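You operate a simulated robot arm through the tools that you are given. There is no shell and no other tool.

You are at the controls of a simulated robot arm. One attempt, no reset.

TASK
Wind the disc up out of the blue bin and oil a patch on it.
Fine: open the bin lid and leave it open; the wooden bench's felt pad, oil from the white tin; put the pad back and the tin lid on again; the disc stays up on the lift plate. Set down upright: felt pad. A coat counts when it lies all over at full strength: go over it till it gets no stronger.
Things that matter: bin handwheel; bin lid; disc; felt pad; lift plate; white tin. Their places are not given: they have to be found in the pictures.

The check looks at the end state, three seconds after you hand in, the way a careful person would. Anything else that was tipped, shoved, dropped, spilled or broken makes it a failure. Lids that push on must go on centred and level and be pressed home; caps that screw on are set level and turned clockwise until they are tight.

THE ROBOT
A 6-joint arm with a two-finger gripper, fixed in place. Base frame: the origin is on the floor under the middle of its stand, x ahead of it, y to its left, z up. Readings come in m, degrees, newtons and seconds.
With the tool pointing down near the work surface it reaches from about 0.32 to 0.84 m from the base axis. Its first joint turns from -166.0 to 166.0 degrees. Payload 2.45 kg.
The TCP is the grasp point between the finger pads, 0.02 m short of the fingertips. In the tool frame z runs along the fingers and y along their closing line. The gripper opens to 0.14 m; its body begins 0.168 m behind the TCP.
Orientation is that of the tool frame in the base frame, as a unit quaternion [x, y, z, w]. With the fingers straight down and closing along the base's y, the tool's x points along the base's -x, its y along +y and its z along -z.

THE INTERFACE
- The arm moves only by the tool arm_command. Its argument "motion" is a list of rows, each a list of 7 numbers: the shift along the tool's x, y, z in units of 20 mm (1.0 is 20 mm), then the turn, a rotation vector about the tool's x, y, z in units of 5 degrees (1.0 is 5 degrees), then the finger opening in m, from 0 to 0.14. In form: [[tx, ty, tz, ax, ay, az, grip], ...]. A call has 1 to 20 rows; each row shifts and turns the commanded pose from where the row before left it, along the tool's axes as they then stand. A call with a number of a shift or a turn outside -1 to 1 is refused whole. A row lasts 0.2 s, in which the tool goes at most 0.05 m and 8.6 degrees; a call with a longer step from one row to the next is refused whole, and so is a gripper value outside its range. A pose out of reach is approached as far as the arm can. The call stops where the force on the tool passes 40 N (or 10 N more than at its start, if that is more) or the arm is blocked; 0.2 s more then pass. The fingers move at their own pace (about 0.045 m/s each) and stop on an object; they squeeze with about 41 N. The grip force told is the motor's: it shows also when the fingers shut on nothing. Time passes only in rows, and 0.2 s behind the last, so rows that do not move let the fingers close. The reply holds the time, the measured pose of the TCP, the force on the tool along the base axes, the opening and the grip force, in the units named above and with some noise, with the torque about the TCP (base axes, N m) and any sound that the robot's microphone picked up.
- Cameras (640 x 400 px; columns grow to the right, rows downward): "scene" is fixed at [0.0483, -0.6513, 1.3621]; the picture's right is [0.64, -0.77, 0.00], its down [-0.35, -0.29, -0.89] and it looks along [0.69, 0.57, -0.46] (base axes); focal length 214 px, centre (320, 200). "wrist" rides on the gripper at [0.078, 0.011, -0.209] in the tool frame; the picture's right is [-0.14, 0.99, 0.00], its down [-0.92, -0.13, -0.37] and it looks along [-0.37, -0.05, 0.93] (tool axes); focal length 280 px, centre (320, 200).
- grab_frame(camera): a new picture of that camera. No time passes.
- raise_lower(by): moves the trunk up (or, below 0, down) by that many m; the arm rides with it, the base frame stays. It gives what a move gives, with no picture.
- point_at(camera, pixels): there is no depth. For up to 12 entries [column, row, z] of the newest picture of that camera ("zoom" is the newest enlarged one), the place [x, y] in the base frame at which the ray of that pixel passes the height z, good to about 0.002 m. No time passes.
- enlarge(camera, box): a new picture of the part [left, top, right, bottom] of that camera's present view, enlarged. No time passes.
- sign_off(): hands the job in; it is judged then, once.

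Unless the task says otherwise, let go and move clear before handing in.

The tools are called after "Emit:" as name(argument=value, ...) on one line, values as JSON. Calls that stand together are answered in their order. arm_command: Moves the arm, as the interface text tells. Its arguments: {"type":"object","properties":{"motion":{"type":"array","items":{"type":"array","items":{"type":"number"}}}},"required":["motion"]} The other tools are called the same way: raise_lower (by) moves the trunk up or down; grab_frame (camera) takes a picture; point_at (camera, pixels) gives the place at which the rays of pixels pass given heights; enlarge (camera, box) takes an enlarged picture of a part of a camera's view; sign_off () hands the job in.

At the start:

```text
clock: 0.0
tcp_pos: [0.4835, -0.3251, 1.4085]
orientation: [0.0, 1.0, 0.0, 0.0]
force: [0.2, 0.4, 0.3]
torque: [-0.01, 0.01, 0.01]
grip_width: 0.1401
grasp_force: 0.1
trunk travel left (down, up): [-0.1, 0.13]
```

scene: 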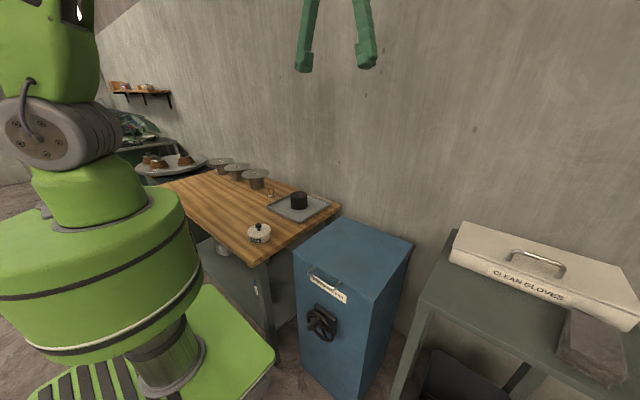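
wrist: 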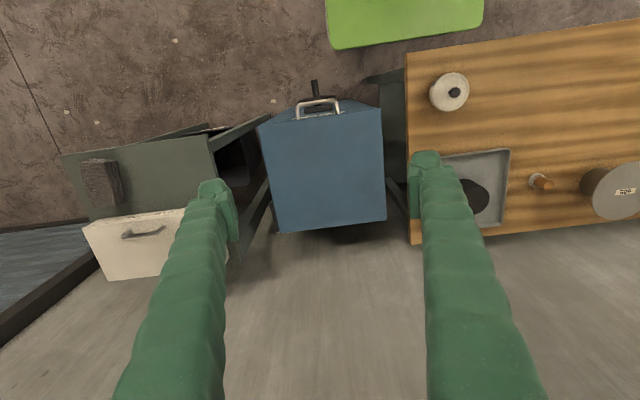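

The scene picture shows a blue bin near (350,300) with a front handle (325,280) and a dark handwheel (322,322), and a wooden bench with a white tin (259,232) and a tray with a black pad (299,200). I'll enlarge these areas to see the details.

Emit:
enlarge(camera="scene", box=[270, 200, 430, 400])

Emit:
enlarge(camera="scene", box=[190, 140, 350, 260])

Emit:
enlarge(camera="wrist", box=[240, 60, 420, 240])

Emit:
enlarge(camera="wrist", box=[400, 50, 640, 250])

```text
2.00 times, centred on (350, 300) of scene
```

zoom: 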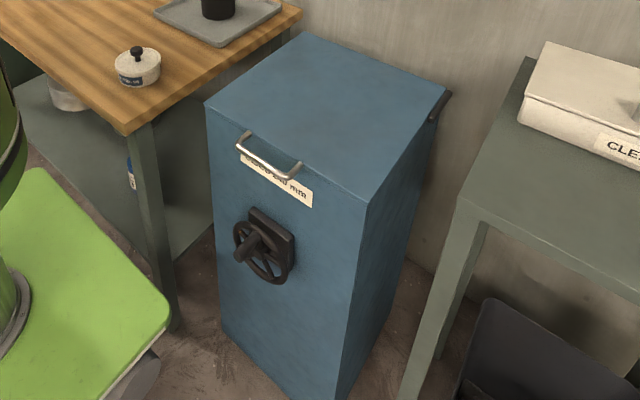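

```text
3.33 times, centred on (270, 200) of scene
```

zoom: 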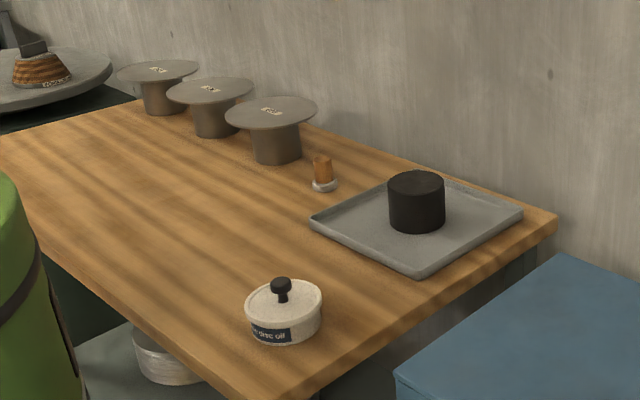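

```text
2.22 times, centred on (330, 150) of wrist
```

zoom: 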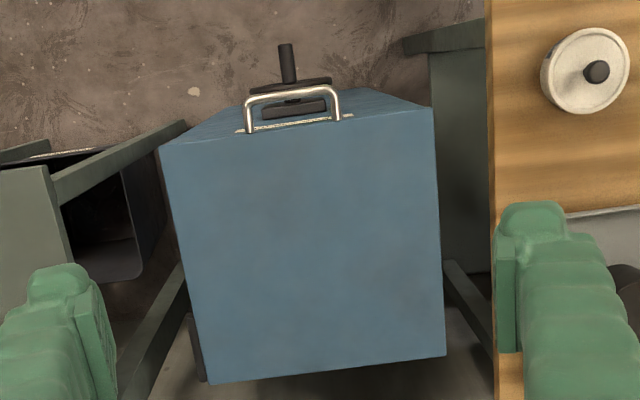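

```text
2.00 times, centred on (520, 150) of wrist
```

zoom: 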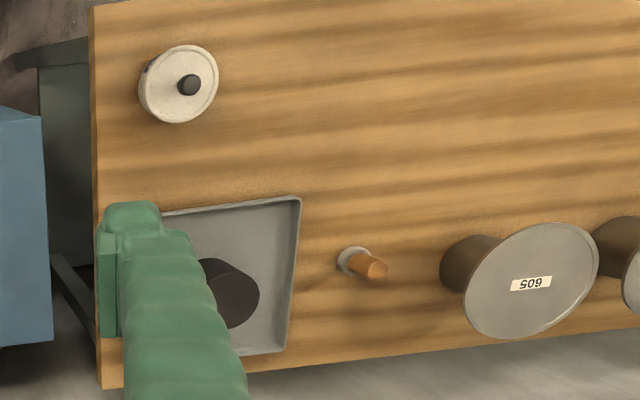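

The wrist view shows the bin, white tin with knob, and a small orange-handled pad at about (541,182). I'll triangulate with rays from both cameras.

Emit:
point_at(camera="scene", pixels=[[258, 225, 0.8], [258, 225, 0.85], [258, 225, 0.9], [258, 225, 0.95], [270, 188, 0.85], [270, 188, 0.9], [270, 188, 0.95], [270, 188, 1.0]])

Emit:
point_at(camera="wrist", pixels=[[455, 92, 0.8], [455, 92, 0.85], [455, 92, 0.9], [455, 92, 0.95], [545, 183, 0.85], [545, 183, 0.9], [545, 183, 0.95], [545, 183, 1.0]])

```text
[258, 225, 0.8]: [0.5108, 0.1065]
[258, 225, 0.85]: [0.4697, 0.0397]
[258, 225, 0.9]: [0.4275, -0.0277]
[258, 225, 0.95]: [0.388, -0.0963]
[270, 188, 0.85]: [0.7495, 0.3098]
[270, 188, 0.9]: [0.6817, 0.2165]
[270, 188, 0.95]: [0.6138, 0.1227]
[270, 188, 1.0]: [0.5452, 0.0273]
```

```text
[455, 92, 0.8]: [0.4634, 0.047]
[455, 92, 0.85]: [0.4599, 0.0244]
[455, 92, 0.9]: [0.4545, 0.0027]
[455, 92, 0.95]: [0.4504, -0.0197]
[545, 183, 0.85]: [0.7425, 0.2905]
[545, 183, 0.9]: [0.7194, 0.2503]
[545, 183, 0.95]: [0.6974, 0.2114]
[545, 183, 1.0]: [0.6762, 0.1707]
```

The tin's knob top triangulates to about (0.458, 0.019, 0.865) and the orange handle top to (0.736, 0.283, 0.863). Now I triangulate the bin corners, handle and handwheel.

Emit:
point_at(camera="scene", pixels=[[292.5, 251.5, 0.8], [292.5, 251.5, 0.9], [375, 302, 0.8], [375, 302, 0.9], [340, 216, 0.8], [340, 216, 0.9], [412.5, 244, 0.8], [412.5, 244, 0.9], [254, 267, 0.8], [254, 267, 0.75], [338, 206, 0.8], [338, 206, 0.75]])

Emit:
point_at(camera="wrist", pixels=[[381, 108, 0.8], [381, 108, 0.9], [258, 125, 0.8], [258, 125, 0.9], [386, 220, 0.8], [386, 220, 0.9], [276, 232, 0.8], [276, 232, 0.9], [405, 52, 0.8], [405, 52, 0.75], [410, 245, 0.8], [410, 245, 0.75]])

```text
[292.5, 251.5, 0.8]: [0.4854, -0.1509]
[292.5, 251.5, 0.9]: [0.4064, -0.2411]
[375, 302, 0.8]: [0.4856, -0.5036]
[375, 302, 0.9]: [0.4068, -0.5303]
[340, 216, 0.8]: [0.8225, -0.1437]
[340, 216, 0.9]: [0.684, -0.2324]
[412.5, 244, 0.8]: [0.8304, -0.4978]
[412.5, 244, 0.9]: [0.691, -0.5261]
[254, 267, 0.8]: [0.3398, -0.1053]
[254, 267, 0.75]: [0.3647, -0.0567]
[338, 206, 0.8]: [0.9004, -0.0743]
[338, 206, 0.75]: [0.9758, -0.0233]
```

```text
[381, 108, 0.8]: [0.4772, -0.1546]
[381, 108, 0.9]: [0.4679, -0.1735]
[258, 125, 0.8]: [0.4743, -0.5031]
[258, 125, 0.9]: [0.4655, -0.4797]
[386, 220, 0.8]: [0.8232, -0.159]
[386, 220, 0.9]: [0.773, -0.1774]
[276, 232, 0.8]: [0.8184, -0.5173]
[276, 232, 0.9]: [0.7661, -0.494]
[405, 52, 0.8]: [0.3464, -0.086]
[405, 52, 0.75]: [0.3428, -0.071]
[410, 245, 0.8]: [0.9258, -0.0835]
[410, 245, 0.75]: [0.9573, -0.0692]
```

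The bin top is at z≈0.80, x 0.48–0.825, y −0.50 to −0.152. I'll look closer at the handle, handwheel and hinge area.

Emit:
enlarge(camera="scene", box=[290, 255, 370, 305])

Emit:
enlarge(camera="scene", box=[290, 295, 370, 345])

Emit:
enlarge(camera="wrist", box=[270, 65, 366, 125])

Emit:
enlarge(camera="scene", box=[370, 210, 450, 260])

```text
8.00 times, centred on (330, 280) of scene
```

zoom: 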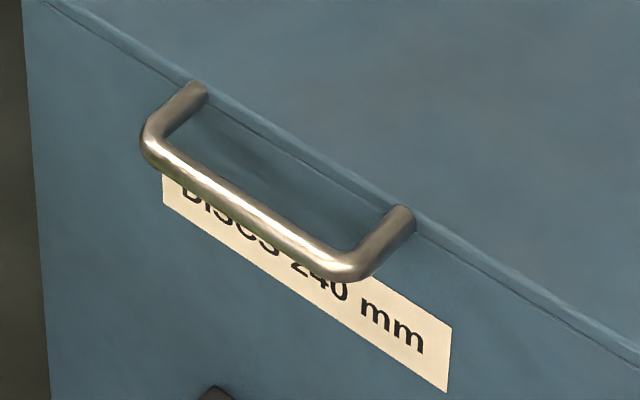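

```text
8.00 times, centred on (330, 320) of scene
```

zoom: 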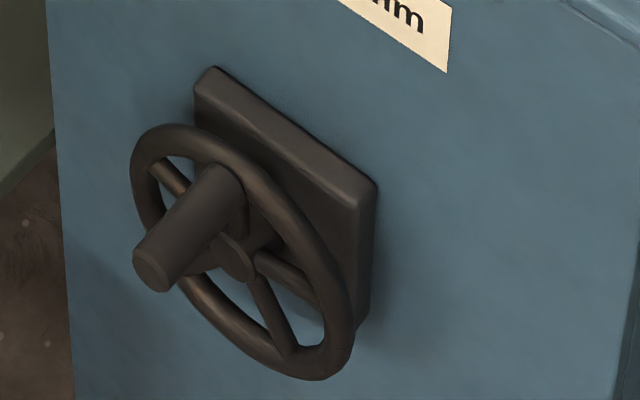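

```text
6.67 times, centred on (318, 95) of wrist
```

zoom: 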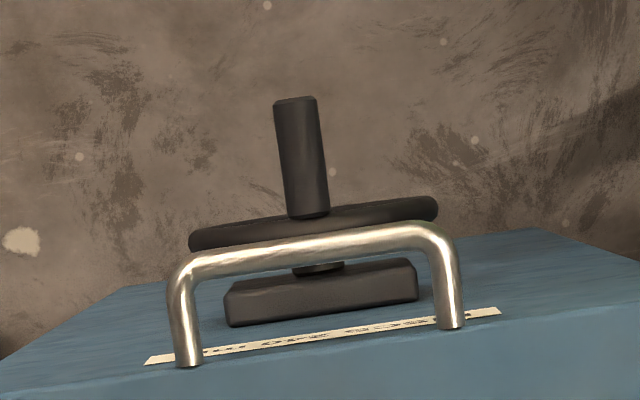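

```text
8.00 times, centred on (410, 235) of scene
```

zoom: 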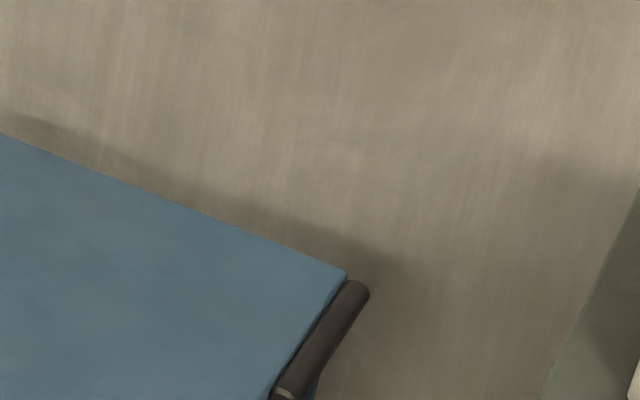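

The lid handle is a bow projecting from the front face under the top edge; there's a dark cylinder at the right-back edge. I'll look at that spot from the wrist camera and at the rest of the bin's right side.

Emit:
enlarge(camera="wrist", box=[235, 180, 315, 240])

Emit:
enlarge(camera="scene", box=[350, 230, 440, 310])

Emit:
enlarge(camera="scene", box=[440, 210, 640, 400])

```text
6.67 times, centred on (275, 210) of wrist
```

zoom: 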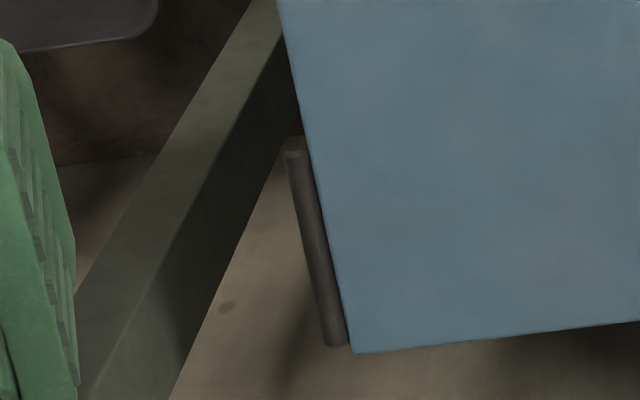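

```text
5.00 times, centred on (395, 270) of scene
```

zoom: 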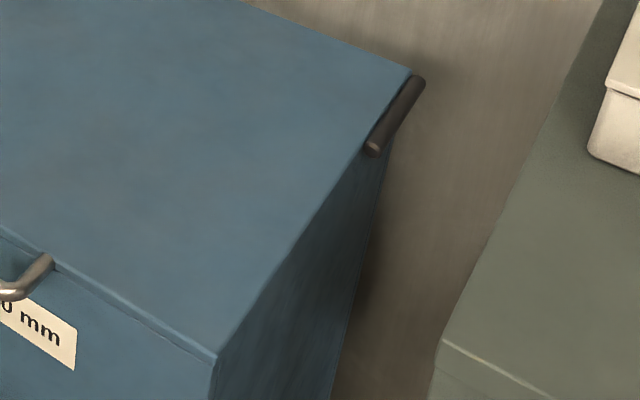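

```text
2.11 times, centred on (540, 305) of scene
```

zoom: 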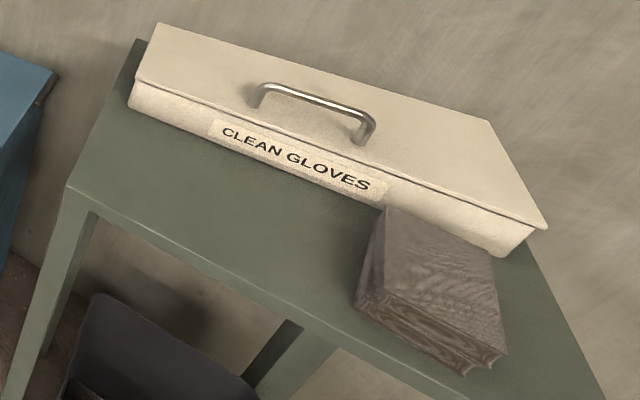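

The bin lid appears hinged at the back wall (x≈0.825) with a stay rod at the back right. I'll move down with the gripper half open for a closer wrist look.

Emit:
arm_command(motion=[[0.5, 0, 1, 0, 0, 0, 0.08], [0.5, 0, 1, 0, 0, 0, 0.08], [0.5, 0, 1, 0, 0, 0, 0.08], [0.5, 0, 1, 0, 0, 0, 0.08], [0.5, 0, 1, 0, 0, 0, 0.08], [0.5, 0, 1, 0, 0, 0, 0.08], [0.5, 0, 1, 0, 0, 0, 0.08], [0.5, 0, 1, 0, 0, 0, 0.08], [0, 0, 1, 0, 0, 0, 0.08], [0, 0, 1, 0, 0, 0, 0.08]])

Emit:
grab_frame(camera="wrist")

Emit:
grab_frame(camera="scene")

```text
clock: 2.2
tcp_pos: [0.4024, -0.3255, 1.2067]
orientation: [0.0, 1.0, 0.001, 0.0]
force: [-0.3, -0.2, -0.3]
torque: [0.01, -0.01, 0.01]
grip_width: 0.0798
grasp_force: 0.1
trunk travel left (down, up): [-0.1, 0.13]
```

```text
taken
```

wrist: 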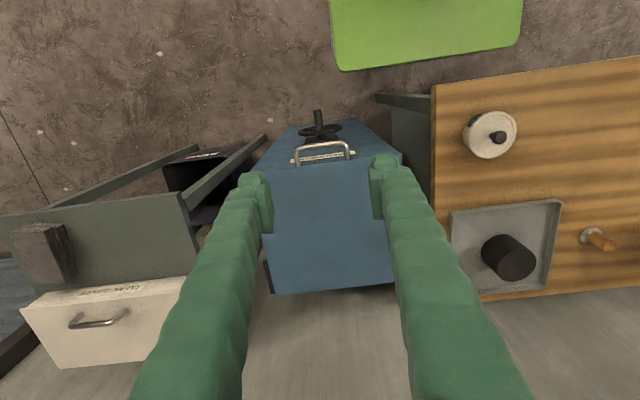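

```text
taken
```

scene: 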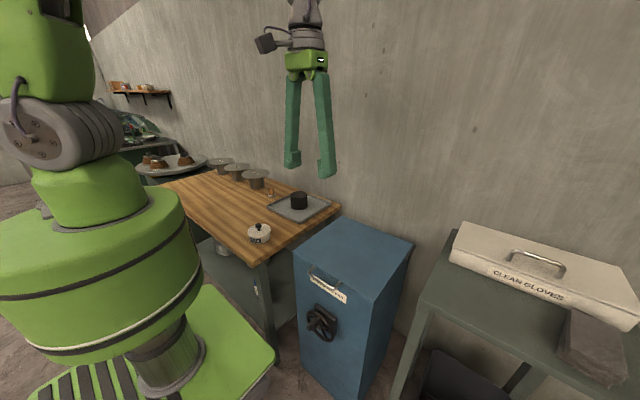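

The wrist view now shows the handle bar (322,148) and handwheel (318,128) in front of the bin. I'll enlarge these for precise pixel triangulation.

Emit:
enlarge(camera="wrist", box=[270, 100, 366, 175])

Emit:
enlarge(camera="scene", box=[290, 255, 370, 305])

Emit:
enlarge(camera="scene", box=[290, 295, 370, 345])

```text
5.33 times, centred on (318, 138) of wrist
```

zoom: 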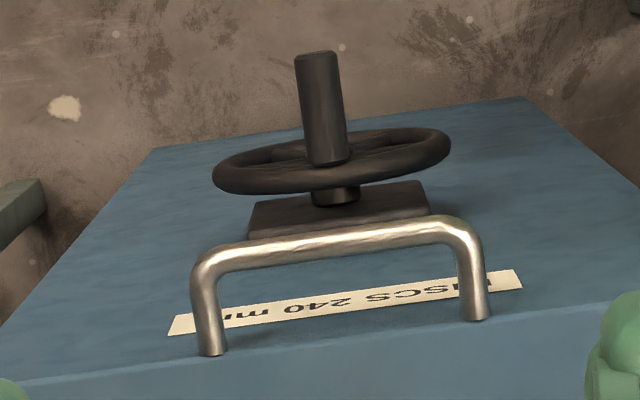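

```text
8.00 times, centred on (330, 280) of scene
```

zoom: 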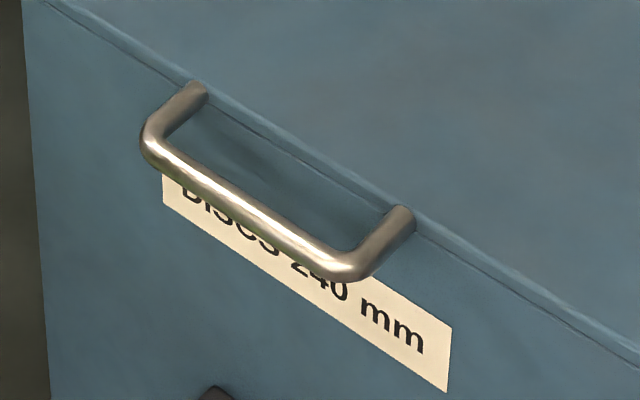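

```text
8.00 times, centred on (330, 320) of scene
```

zoom: 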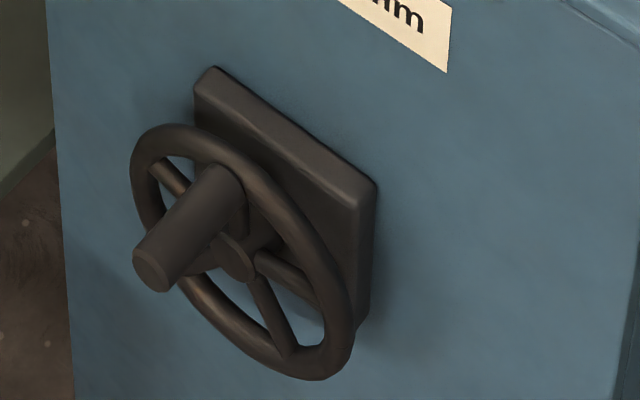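

From the zooms: handle bar mid is wrist (320.8,146.1)/scene (320.6,281.3), knob tip wrist (317.3,111.4)/scene (309,328.8). I'll intersect the rays.

Emit:
point_at(camera="scene", pixels=[[320.6, 281.3, 0.75], [320.6, 281.3, 0.8], [308.75, 273.75, 0.78], [332.5, 288.75, 0.78], [309, 328.8, 0.65], [309, 328.8, 0.6], [317.5, 318.75, 0.65], [317.5, 318.75, 0.6], [320.4, 326.5, 0.65], [320.4, 326.5, 0.6]])

Emit:
point_at(camera="wrist", pixels=[[320.8, 146.1, 0.75], [320.8, 146.1, 0.8], [296.4, 149.6, 0.78], [345.2, 143.3, 0.78], [317.3, 111.4, 0.65], [317.3, 111.4, 0.6], [319.5, 130.5, 0.65], [319.5, 130.5, 0.6], [320, 130.9, 0.65], [320, 130.9, 0.6]])

```text
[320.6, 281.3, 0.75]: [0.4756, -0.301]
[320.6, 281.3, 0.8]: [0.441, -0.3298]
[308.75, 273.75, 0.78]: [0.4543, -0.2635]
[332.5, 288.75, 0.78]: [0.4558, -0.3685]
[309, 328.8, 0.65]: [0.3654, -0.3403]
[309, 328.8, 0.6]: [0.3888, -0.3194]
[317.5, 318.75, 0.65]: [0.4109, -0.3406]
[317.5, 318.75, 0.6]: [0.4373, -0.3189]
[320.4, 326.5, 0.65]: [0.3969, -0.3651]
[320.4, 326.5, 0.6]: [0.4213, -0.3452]
```

```text
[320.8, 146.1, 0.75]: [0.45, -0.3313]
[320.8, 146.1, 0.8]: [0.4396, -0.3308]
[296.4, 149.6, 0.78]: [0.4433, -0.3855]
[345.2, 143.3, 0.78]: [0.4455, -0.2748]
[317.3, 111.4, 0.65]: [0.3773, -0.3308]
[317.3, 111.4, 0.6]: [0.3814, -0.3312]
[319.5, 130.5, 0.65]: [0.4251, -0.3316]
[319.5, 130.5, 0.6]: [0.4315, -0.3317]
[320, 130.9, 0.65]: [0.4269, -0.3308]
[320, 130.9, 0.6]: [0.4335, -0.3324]
```

Bar is at about (0.441, −0.331, 0.797), spanning y −0.385…−0.275; the crank knob is at (0.378–0.425, −0.332, 0.629), atop a wheel centred near z≈0.575. I'll turn the tool to point horizontally at the bin (test of reach), while staying high.

Emit:
arm_command(motion=[[0, 0, 0, 0, -1, 0, 0.06], [0, 0, 0, 0, -1, 0, 0.06], [0, 0, 0, 0, -1, 0, 0.06], [0, 0, 0, 0, -1, 0, 0.06], [0, 0, 0, 0, -1, 0, 0.06], [0, 0, 0, 0, -1, 0, 0.06], [0, 0, 0, 0, -1, 0, 0.06], [0, 0, 0, 0, -1, 0, 0.06], [0, 0, 0, 0, -1, 0, 0.06], [0, 0, 0, 0, -1, 0, 0.06], [0, 0, 0, 0, -1, 0, 0.06], [0, 0, 0, 0, -1, 0, 0.06], [0, 0, 0, 0, -1, 0, 0.06], [0, 0, 0, 0, -1, 0, 0.06], [0, 0, 0, 0, -1, 0, 0.06], [0, 0, 0, 0, -1, 0, 0.06], [0, 0, 0, 0, -1, 0, 0.06], [0, 0, 0, 0, -1, 0, 0.06]])

Emit:
grab_frame(camera="wrist")

Emit:
grab_frame(camera="scene")

```text
clock: 6.0
tcp_pos: [0.4037, -0.3493, 1.239]
orientation: [0.001, 0.709, 0.004, 0.706]
force: [0.2, 0.7, 0.0]
torque: [-0.03, 0.01, 0.05]
grip_width: 0.06
grasp_force: 0.0
out of reach, approached as far as the arm can: row 17, 18
trunk travel left (down, up): [-0.1, 0.13]
```

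```text
taken
```

wrist: 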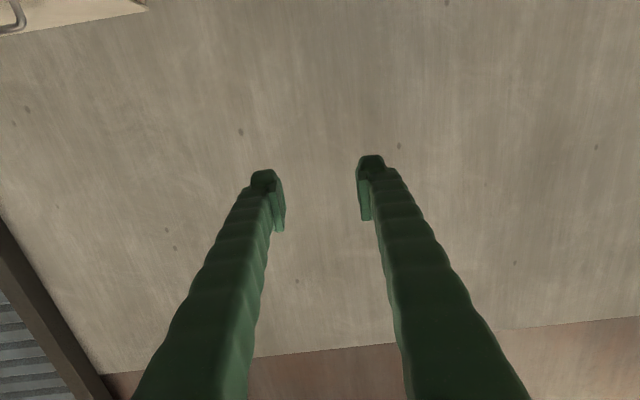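

```text
taken
```

scene: 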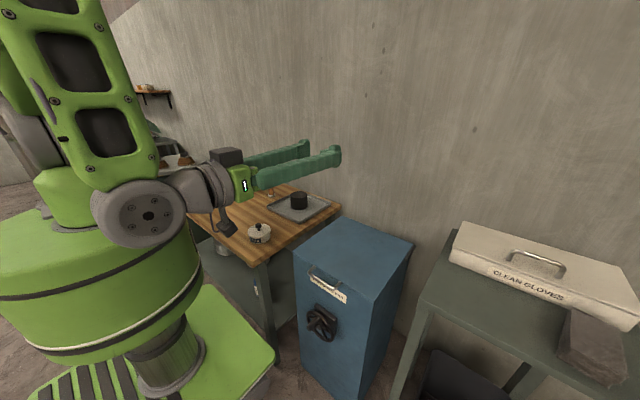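

The arm reached horizontal but is at the inner limit (x≈0.40), so I'll use a 30° downward pitch for the handle. First I move ahead a little and roll 90° so the fingers close vertically.

Emit:
arm_command(motion=[[0, 0, 1, 0, 0, 0, 0.06], [0, 0, 1, 0, 0, 0, 0.06], [0, 0, 0, 0, 0, 1, 0.06], [0, 0, 0, 0, 0, 1, 0.06], [0, 0, 0, 0, 0, 1, 0.06], [0, 0, 0, 0, 0, 1, 0.06], [0, 0, 0, 0, 0, 1, 0.06], [0, 0, 0, 0, 0, 1, 0.06], [0, 0, 0, 0, 0, 1, 0.06], [0, 0, 0, 0, 0, 1, 0.06], [0, 0, 0, 0, 0, 1, 0.06], [0, 0, 0, 0, 0, 1, 0.06], [0, 0, 0, 0, 0, 1, 0.06], [0, 0, 0, 0, 0, 1, 0.06], [0, 0, 0, 0, 0, 1, 0.06], [0, 0, 0, 0, 0, 1, 0.06], [0, 0, 0, 0, 0, 1, 0.06], [0, 0, 0, 0, 0, 1, 0.06], [0, 0, 0, 0, 0, 1, 0.06], [0, 0, 0, 0, 0, 1, 0.06]])

Emit:
grab_frame(camera="scene")

```text
clock: 10.2
tcp_pos: [0.4431, -0.3471, 1.2382]
orientation: [0.5, 0.5, 0.5, 0.499]
force: [0.1, -0.2, -0.4]
torque: [0.0, -0.01, 0.0]
grip_width: 0.06
grasp_force: 0.1
trunk travel left (down, up): [-0.1, 0.13]
```

```text
taken
```

scene: 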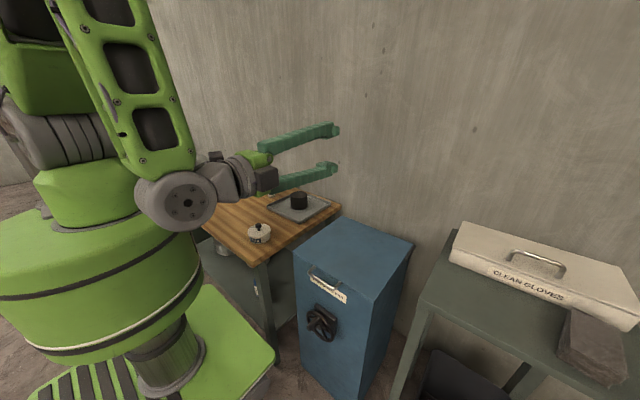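

Orientation is now exact: tool x=+y, y=+z, z=+x. I'll pitch 30° down and descend toward the front of the handle.

Emit:
arm_command(motion=[[0, 0, 0, 1, 0, 0, 0.06], [0, 0, 0, 1, 0, 0, 0.06], [0, 0, 0, 1, 0, 0, 0.06], [0, 0, 0, 1, 0, 0, 0.06], [0, 0, 0, 1, 0, 0, 0.06], [0, 0, 0, 1, 0, 0, 0.06], [0.057, -1, 0.25, 0, 0, 0, 0.06], [0.057, -1, 0.25, 0, 0, 0, 0.06], [0.057, -1, 0.25, 0, 0, 0, 0.06], [0.057, -1, 0.25, 0, 0, 0, 0.06], [0.057, -1, 0.25, 0, 0, 0, 0.06], [0.057, -1, 0.25, 0, 0, 0, 0.06], [0.057, -1, 0.25, 0, 0, 0, 0.06], [0.057, -1, 0.25, 0, 0, 0, 0.06], [0.057, -1, 0.25, 0, 0, 0, 0.06], [0.057, -1, 0.25, 0, 0, 0, 0.06], [0.057, -1, 0.25, 0, 0, 0, 0.06], [0.057, -1, 0.25, 0, 0, 0, 0.06], [0.057, -1, 0.25, 0, 0, 0, 0.06], [0.057, -1, 0.25, 0, 0, 0, 0.06]])

Emit:
grab_frame(camera="scene")

Emit:
grab_frame(camera="wrist")

```text
clock: 14.4
tcp_pos: [0.3654, -0.333, 0.959]
orientation: [0.612, 0.613, 0.354, 0.354]
force: [-0.6, -0.5, 0.2]
torque: [0.01, 0.04, -0.02]
grip_width: 0.0599
grasp_force: 0.0
trunk travel left (down, up): [-0.1, 0.13]
```

```text
taken
```

scene: 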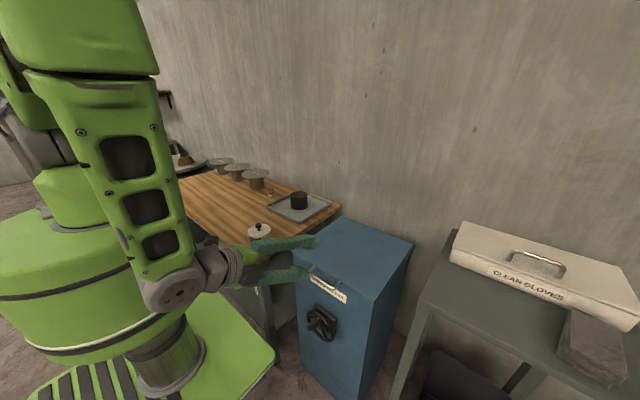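

```text
taken
```

wrist: 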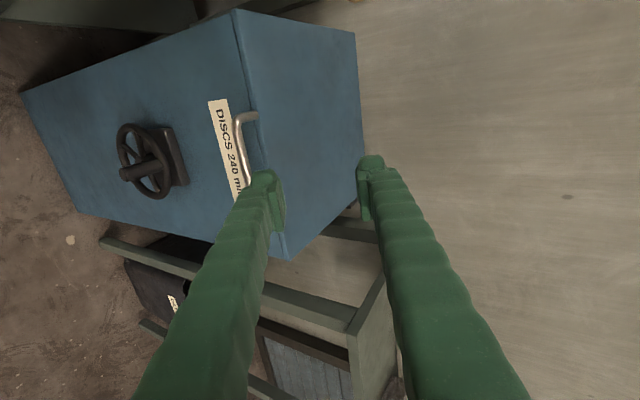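

I'm in front of and above the handle (bar visible at wrist (243,150)). I'll descend to the standoff point along the approach line, narrowing the fingers.

Emit:
arm_command(motion=[[0.02, -1, 0.59, 0, 0, 0, 0.05], [0.02, -1, 0.59, 0, 0, 0, 0.05], [0.02, -1, 0.59, 0, 0, 0, 0.05], [0.02, -1, 0.59, 0, 0, 0, 0.05], [0.02, -1.0, 0.59, 0, 0, 0, 0.05]])

Emit:
enlarge(camera="scene", box=[260, 230, 370, 310])

Emit:
grab_frame(camera="wrist")

```text
clock: 15.6
tcp_pos: [0.3687, -0.3309, 0.8448]
orientation: [0.611, 0.612, 0.354, 0.355]
force: [-0.8, 0.2, 0.0]
torque: [-0.02, 0.02, -0.02]
grip_width: 0.0502
grasp_force: 0.0
trunk travel left (down, up): [-0.1, 0.13]
```

```text
5.00 times, centred on (315, 270) of scene
```

zoom: 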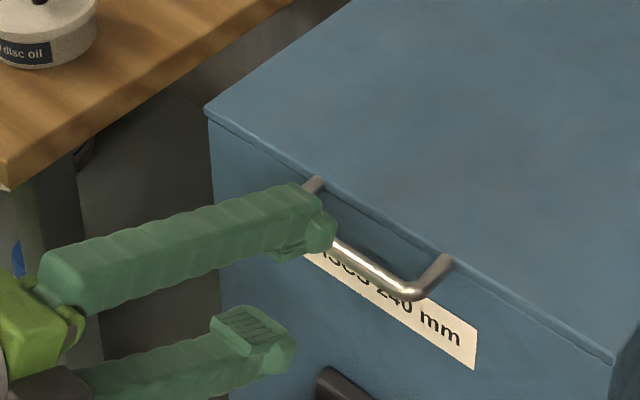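

```text
taken
```

wrist: 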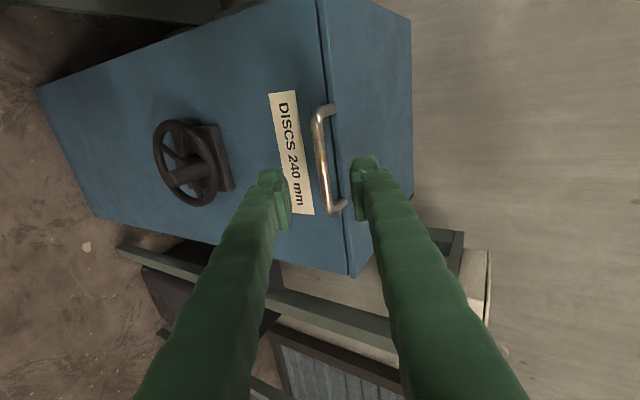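

The bar lies between the fingers in the wrist view (mid ≈(327,160)). I'll verify its exact position with rays before closing in.

Emit:
enlarge(camera="wrist", box=[240, 80, 400, 240])

Emit:
point_at(camera="wrist", pixels=[[321, 115, 0.797], [328, 205, 0.797], [324, 160, 0.797], [324, 160, 0.78], [324, 160, 0.81], [337, 160, 0.81], [337, 160, 0.8]])

```text
2.50 times, centred on (320, 160) of wrist
```

zoom: 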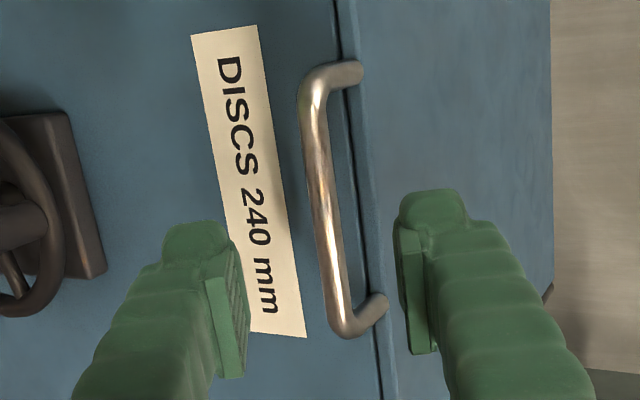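

```text
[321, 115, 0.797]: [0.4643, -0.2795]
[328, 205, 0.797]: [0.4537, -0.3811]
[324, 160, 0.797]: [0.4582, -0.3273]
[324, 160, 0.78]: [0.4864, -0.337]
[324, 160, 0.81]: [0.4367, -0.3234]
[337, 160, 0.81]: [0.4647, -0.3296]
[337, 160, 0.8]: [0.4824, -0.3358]
```

The bar refines to (0.439, −0.331, 0.804), and the straight tool-z approach lines up with it. I'll advance 73 mm and then close.

Emit:
arm_command(motion=[[0, 0, 0.92, 0, 0, 0, 0.05], [0, 0, 0.92, 0, 0, 0, 0.05], [0, 0, 0.92, 0, 0, 0, 0.05], [0, 0, 0.9, 0, 0, 0, 0.05]])

Emit:
enlarge(camera="wrist", box=[240, 80, 400, 240])

Emit:
enlarge(camera="scene", box=[260, 230, 370, 310])

```text
clock: 16.6
tcp_pos: [0.429, -0.3319, 0.8088]
orientation: [0.612, 0.612, 0.354, 0.354]
force: [0.4, 0.9, -0.9]
torque: [0.0, 0.01, -0.01]
grip_width: 0.0501
grasp_force: 0.0
trunk travel left (down, up): [-0.1, 0.13]
```

```text
2.50 times, centred on (320, 160) of wrist
```

zoom: 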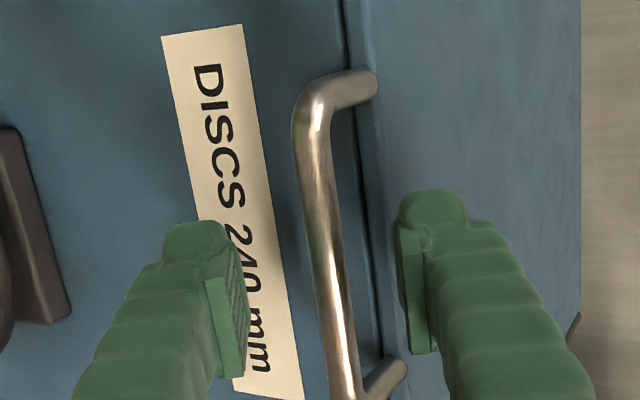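

```text
5.00 times, centred on (315, 270) of scene
```

zoom: 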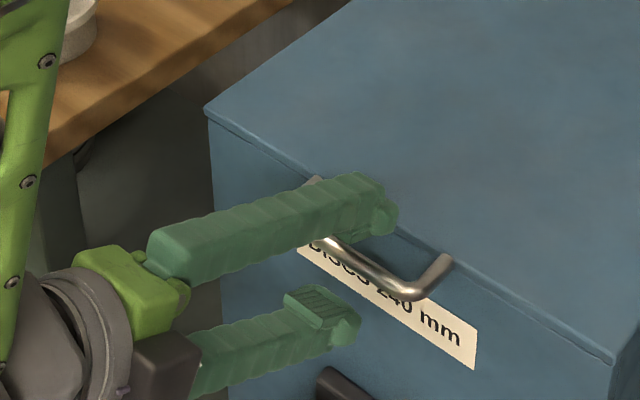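

The bar is now between the fingers with no contact force. Closing the gripper on it.

Emit:
arm_command(motion=[[0, 0, 0, 0, 0, 0, 0.0], [0, 0, 0, 0, 0, 0, 0.0], [0, 0, 0, 0, 0, 0, 0.0], [0, 0, 0, 0, 0, 0, 0.0]])

Emit:
enlarge(camera="wrist", box=[240, 80, 400, 240])

```text
clock: 17.6
tcp_pos: [0.4308, -0.3315, 0.8115]
orientation: [0.61, 0.613, 0.354, 0.356]
force: [24.3, 1.7, 27.2]
torque: [-0.44, -0.3, 0.89]
grip_width: 0.0109
grasp_force: 37.5
trunk travel left (down, up): [-0.1, 0.13]
```

```text
2.50 times, centred on (320, 160) of wrist
```

zoom: 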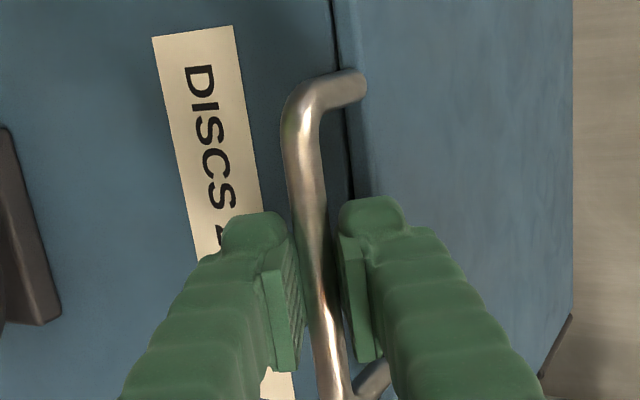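

The bar is gripped (0.0109 m) with a bit of residual push upward-forward, meaning the bar sits ~4 mm higher. I'll start lifting along the estimated hinge arc (hinge x≈0.823, z≈0.805).

Emit:
arm_command(motion=[[0, 1.0, -0.449, 0, 0, 0, 0.0], [0, 0.844, -0.408, 0, 0, 0, 0.0], [0, 0.864, -0.367, 0, 0, 0, 0.0], [0, 0.88, -0.324, 0, 0, 0, 0.0], [0, 0.896, -0.281, 0, 0, 0, 0.0]])

Emit:
grab_frame(camera="scene")

Emit:
grab_frame(camera="wrist")

```text
clock: 18.8
tcp_pos: [0.4403, -0.332, 0.9032]
orientation: [0.613, 0.612, 0.353, 0.354]
force: [-7.5, -5.6, 0.7]
torque: [-1.24, -0.02, -0.38]
grip_width: 0.0107
grasp_force: 38.6
trunk travel left (down, up): [-0.1, 0.13]
```

```text
taken
```

scene: 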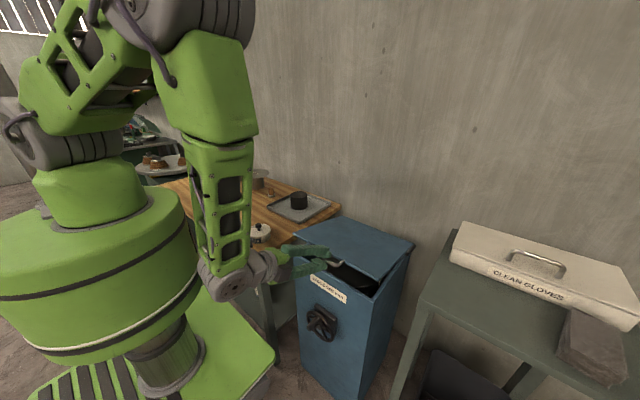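

```text
taken
```

wrist: 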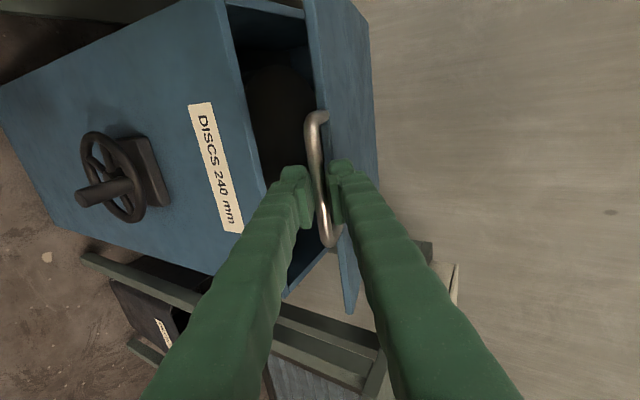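

The lid lifts smoothly about its back hinge with small forces. Continuing along the arc, pitching the tool gradually.

Emit:
arm_command(motion=[[0, 0.908, -0.2365, 0.1333, 0, 0, 0.0], [0, 0.916, -0.2025, 0.1333, 0, 0, 0.0], [0, 0.923, -0.168, 0.1333, 0, 0, 0.0], [0, 0.928, -0.134, 0.1333, 0, 0, 0.0], [0, 0.933, -0.099, 0.1333, 0, 0, 0.0], [0, 0.936, -0.064, 0.1333, 0, 0, 0.0], [0, 0.9375, -0.0295, 0.1333, 0, 0, 0.0], [0, 0.938, 0.005, 0.1333, 0, 0, 0.0]])

Emit:
grab_frame(camera="scene")

Emit:
grab_frame(camera="wrist")

```text
clock: 20.6
tcp_pos: [0.5039, -0.331, 1.0372]
orientation: [0.629, 0.628, 0.324, 0.325]
force: [-7.7, -13.8, 6.9]
torque: [-1.18, -0.08, -0.6]
grip_width: 0.0105
grasp_force: 38.0
trunk travel left (down, up): [-0.1, 0.13]
```

```text
taken
```

scene: 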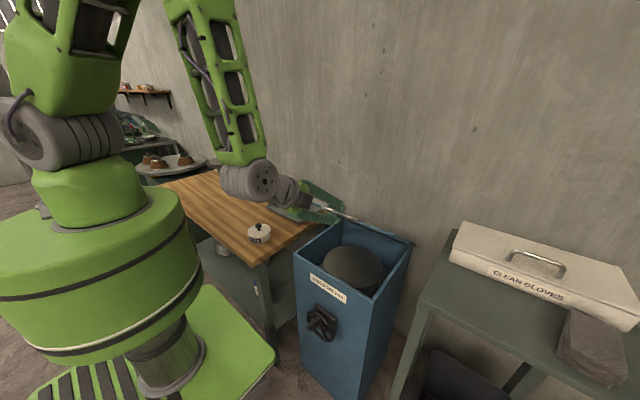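

```text
taken
```

wrist: 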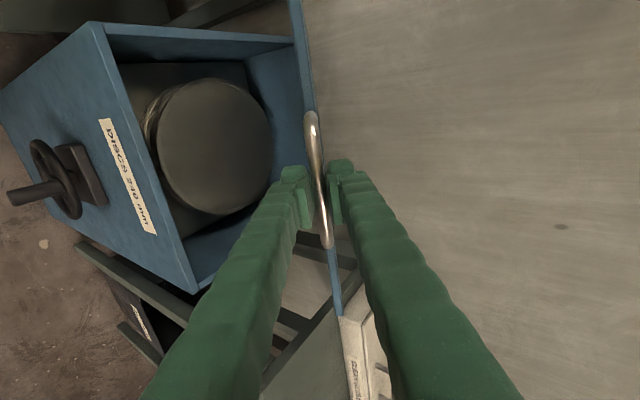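

The lid is about 36° open and the disc is visible inside. Continuing the arc.

Emit:
arm_command(motion=[[0, 0.937, 0.04, 0.1333, 0, 0, 0.0], [0, 0.935, 0.075, 0.1333, 0, 0, 0.0], [0, 0.9315, 0.11, 0.1333, 0, 0, 0.0], [0, 0.927, 0.145, 0.1333, 0, 0, 0.0], [0, 0.921, 0.179, 0.1333, 0, 0, 0.0], [0, 0.9135, 0.213, 0.1333, 0, 0, 0.0], [0, 0.905, 0.247, 0.1333, 0, 0, 0.0], [0, 0.895, 0.2805, 0.1333, 0, 0, 0.0], [0, 0.884, 0.3136, 0.1333, 0, 0, 0.0], [0, 0.872, 0.346, 0.1333, 0, 0, 0.0], [0, 0.858, 0.3785, 0.1333, 0, 0, 0.0]])

Emit:
grab_frame(camera="scene")

Emit:
grab_frame(camera="wrist")

```text
clock: 23.0
tcp_pos: [0.6662, -0.3313, 1.164]
orientation: [0.648, 0.648, 0.284, 0.282]
force: [3.8, 5.3, -7.0]
torque: [0.2, -0.07, -0.92]
grip_width: 0.0107
grasp_force: 38.0
trunk travel left (down, up): [-0.1, 0.13]
```

```text
taken
```

scene: 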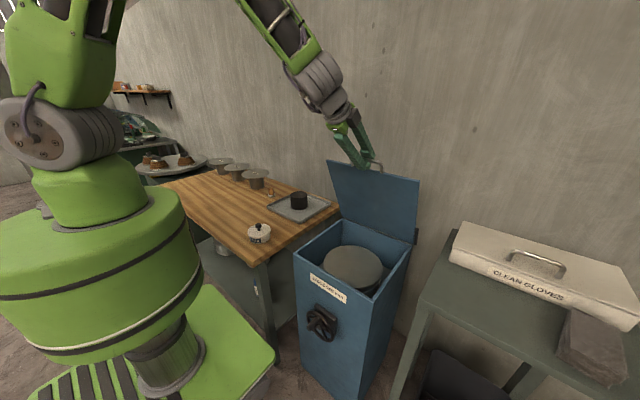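

```text
taken
```

wrist: 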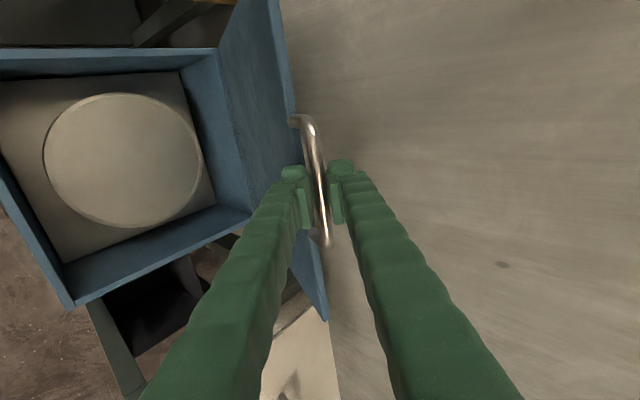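

The lid is at about 67° and follows the model well. Continuing toward vertical.

Emit:
arm_command(motion=[[0, 0.8435, 0.41, 0.1333, 0, 0, 0.0], [0, 0.828, 0.441, 0.1333, 0, 0, 0.0], [0, 0.811, 0.472, 0.1333, 0, 0, 0.0], [0, 0.793, 0.501, 0.1333, 0, 0, 0.0], [0, 0.773, 0.531, 0.1333, 0, 0, 0.0], [0, 0.753, 0.559, 0.1333, 0, 0, 0.0], [0, 0.732, 0.586, 0.1333, 0, 0, 0.0], [0, 0.709, 0.6136, 0.1333, 0, 0, 0.0]])

Emit:
grab_frame(camera="scene")

Emit:
grab_frame(camera="wrist")

```text
clock: 24.8
tcp_pos: [0.8126, -0.3312, 1.1941]
orientation: [0.659, 0.66, 0.254, 0.255]
force: [1.8, 4.9, 6.9]
torque: [0.57, -0.17, -0.58]
grip_width: 0.0106
grasp_force: 38.3
trunk travel left (down, up): [-0.1, 0.13]
```

```text
taken
```

scene: 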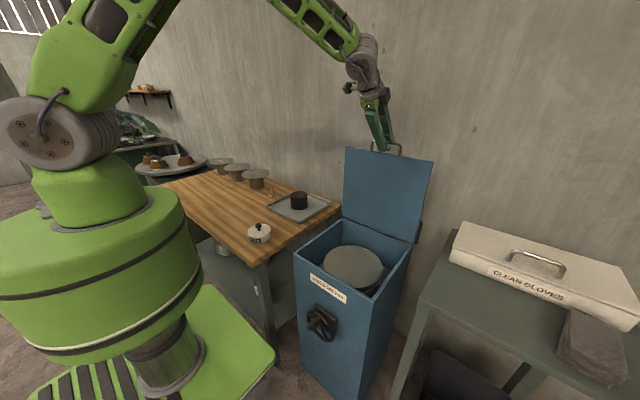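

```text
taken
```

wrist: 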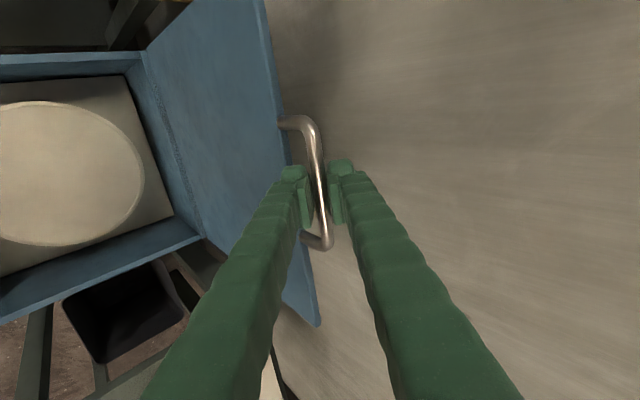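

About 89° open now. I'll carry it a further 4 steps past vertical, watching for a stop.

Emit:
arm_command(motion=[[0, 0.686, 0.64, 0.1333, 0, 0, 0.0], [0, 0.662, 0.664, 0.1333, 0, 0, 0.0], [0, 0.637, 0.689, 0.1333, 0, 0, 0.0], [0, 0.61, 0.712, 0.1333, 0, 0, 0.0]])

Emit:
grab_frame(camera="scene")

Emit:
grab_frame(camera="wrist")

```text
clock: 25.8
tcp_pos: [0.8857, -0.3306, 1.1874]
orientation: [0.665, 0.667, 0.238, 0.238]
force: [2.7, 3.7, 8.9]
torque: [0.58, -0.11, -0.61]
grip_width: 0.01
grasp_force: 37.6
trunk travel left (down, up): [-0.1, 0.13]
```

```text
taken
```

scene: 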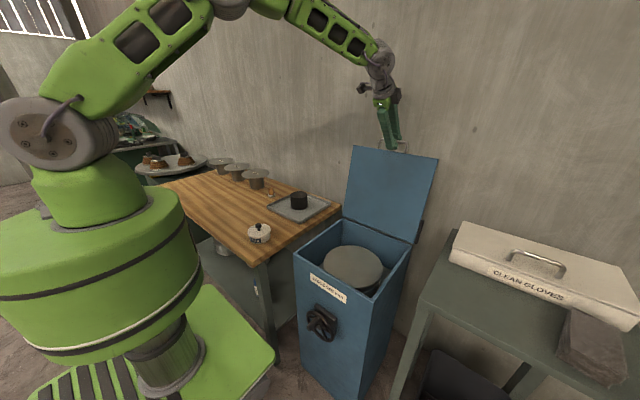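

```text
taken
```

wrist: 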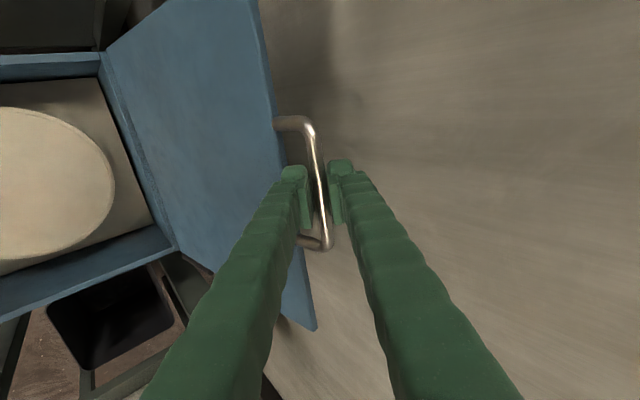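

No stop met yet at ≈100°. I'll go on 3 more rows and watch the force.

Emit:
arm_command(motion=[[0, 0.584, 0.734, 0.1333, 0, 0, 0.0], [0, 0.555, 0.756, 0.1333, 0, 0, 0.0], [0, 0.527, 0.776, 0.1333, 0, 0, 0.0]])

Emit:
enlarge(camera="scene", box=[320, 90, 480, 260])

Emit:
grab_frame(camera="wrist")

```text
clock: 26.2
tcp_pos: [0.8893, -0.332, 1.1828]
orientation: [0.668, 0.668, 0.233, 0.229]
force: [-21.3, 4.1, 10.4]
torque: [0.73, 0.02, -0.08]
grip_width: 0.0071
grasp_force: 35.2
trunk travel left (down, up): [-0.1, 0.13]
stopped in row 1: the force on the tool passed its limit at 43 N (the readings are from after the stop); the commanded pose is now the measured one
```

```text
2.35 times, centred on (400, 175) of scene
```

zoom: 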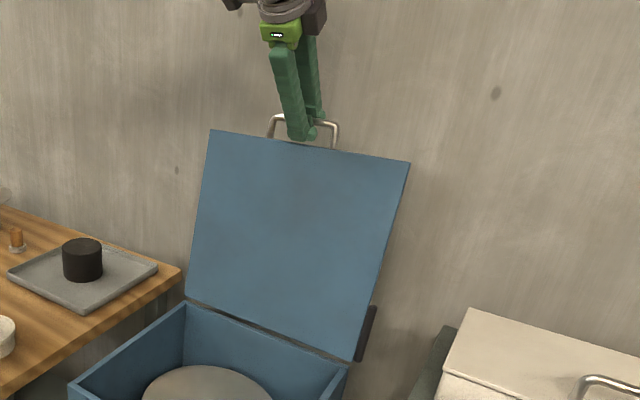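

```text
taken
```

wrist: 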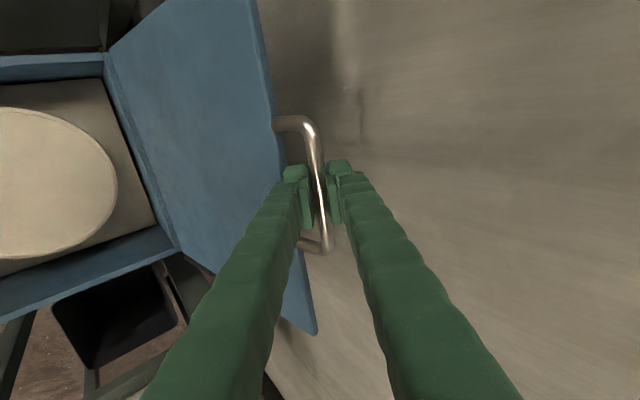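

The lid met its stop at about 102°, past vertical. I'll open the fingers slightly and back off along the tool axis, then check that it stays.

Emit:
arm_command(motion=[[0, 0, 0, 0, 0, 0, 0.03], [0, 0, 0, 0, 0, 0, 0.05], [0, 0, 0, 0, 0, 0, 0.05], [0, 0, -0.5, 0, 0, 0, 0.05], [0, 0, -1, 0, 0, 0, 0.05], [0, 0, -1, 0, 0, 0, 0.05], [0, 0, -1, 0, 0, 0, 0.05], [0, 0, -1, 0, 0, 0, 0.05]])

Emit:
enlarge(camera="scene", box=[320, 90, 480, 260])

Emit:
grab_frame(camera="wrist")

```text
clock: 28.0
tcp_pos: [0.8354, -0.3311, 1.2513]
orientation: [0.669, 0.668, 0.232, 0.229]
force: [-0.3, -0.1, -0.3]
torque: [0.02, -0.04, -0.03]
grip_width: 0.0499
grasp_force: 0.1
trunk travel left (down, up): [-0.1, 0.13]
```

```text
2.35 times, centred on (400, 175) of scene
```

zoom: 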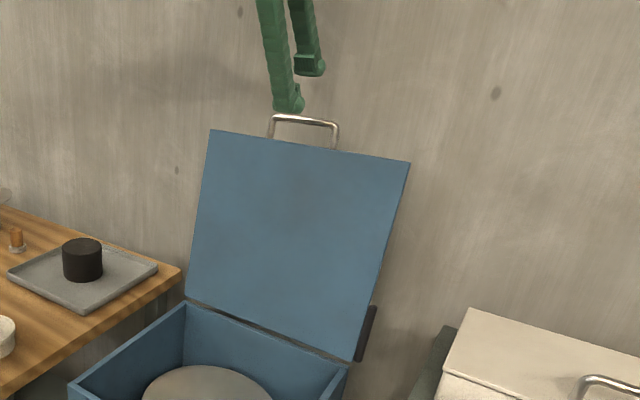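

```text
taken
```

wrist: 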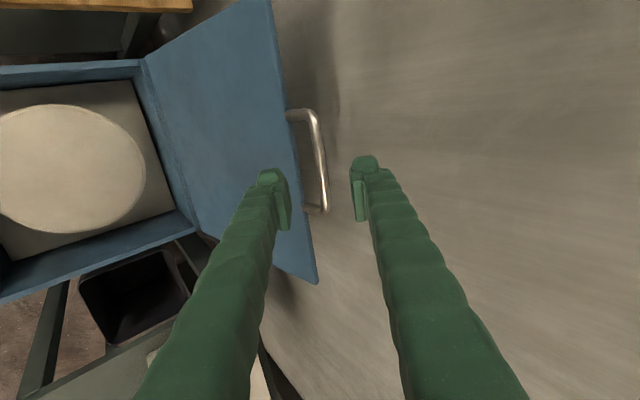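

The lid stays open on its own. Next I retreat toward the robot at this height, before re-orienting for the crank knob.

Emit:
arm_command(motion=[[0, -0.985, -0.77, 0, 0, 0, 0.06], [0, -0.985, -0.77, 0, 0, 0, 0.06], [0, -0.985, -0.77, 0, 0, 0, 0.06], [0, -0.985, -0.77, 0, 0, 0, 0.06], [0, -0.985, -0.77, 0, 0, 0, 0.06], [0, -0.985, -0.77, 0, 0, 0, 0.06], [0, -0.985, -0.77, 0, 0, 0, 0.06], [0, -0.985, -0.77, 0, 0, 0, 0.06], [0, -0.985, -0.77, 0, 0, 0, 0.06], [0, -0.985, -0.77, 0, 0, 0, 0.06], [0, -0.985, -0.77, 0, 0, 0, 0.06], [0, -0.985, -0.77, 0, 0, 0, 0.06], [0, -0.985, -0.77, 0, 0, 0, 0.06], [0, -0.985, -0.77, 0, 0, 0, 0.06], [0, -0.985, -0.77, 0, 0, 0, 0.06], [0, -0.985, -0.77, 0, 0, 0, 0.06], [0, -0.985, -0.77, 0, 0, 0, 0.06], [0, -0.985, -0.77, 0, 0, 0, 0.06]])

Emit:
grab_frame(camera="scene")

Emit:
grab_frame(camera="wrist")

```text
clock: 31.8
tcp_pos: [0.3873, -0.3338, 1.247]
orientation: [0.668, 0.668, 0.232, 0.23]
force: [0.5, 0.2, 0.0]
torque: [-0.02, -0.01, 0.01]
grip_width: 0.0603
grasp_force: 0.1
trunk travel left (down, up): [-0.1, 0.13]
```

```text
taken
```

scene: 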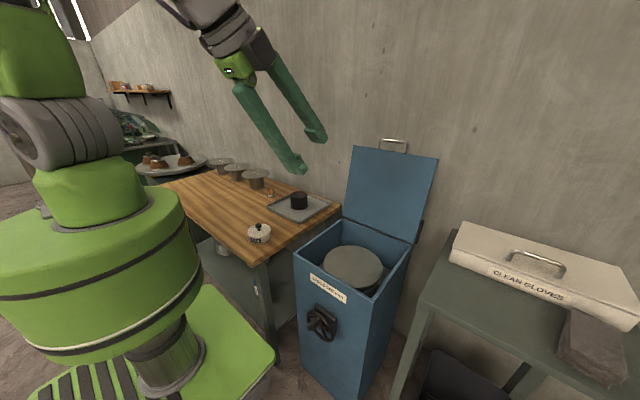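

```text
taken
```

wrist: 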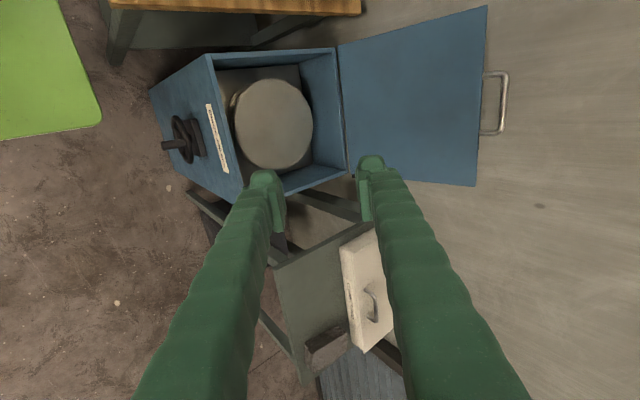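

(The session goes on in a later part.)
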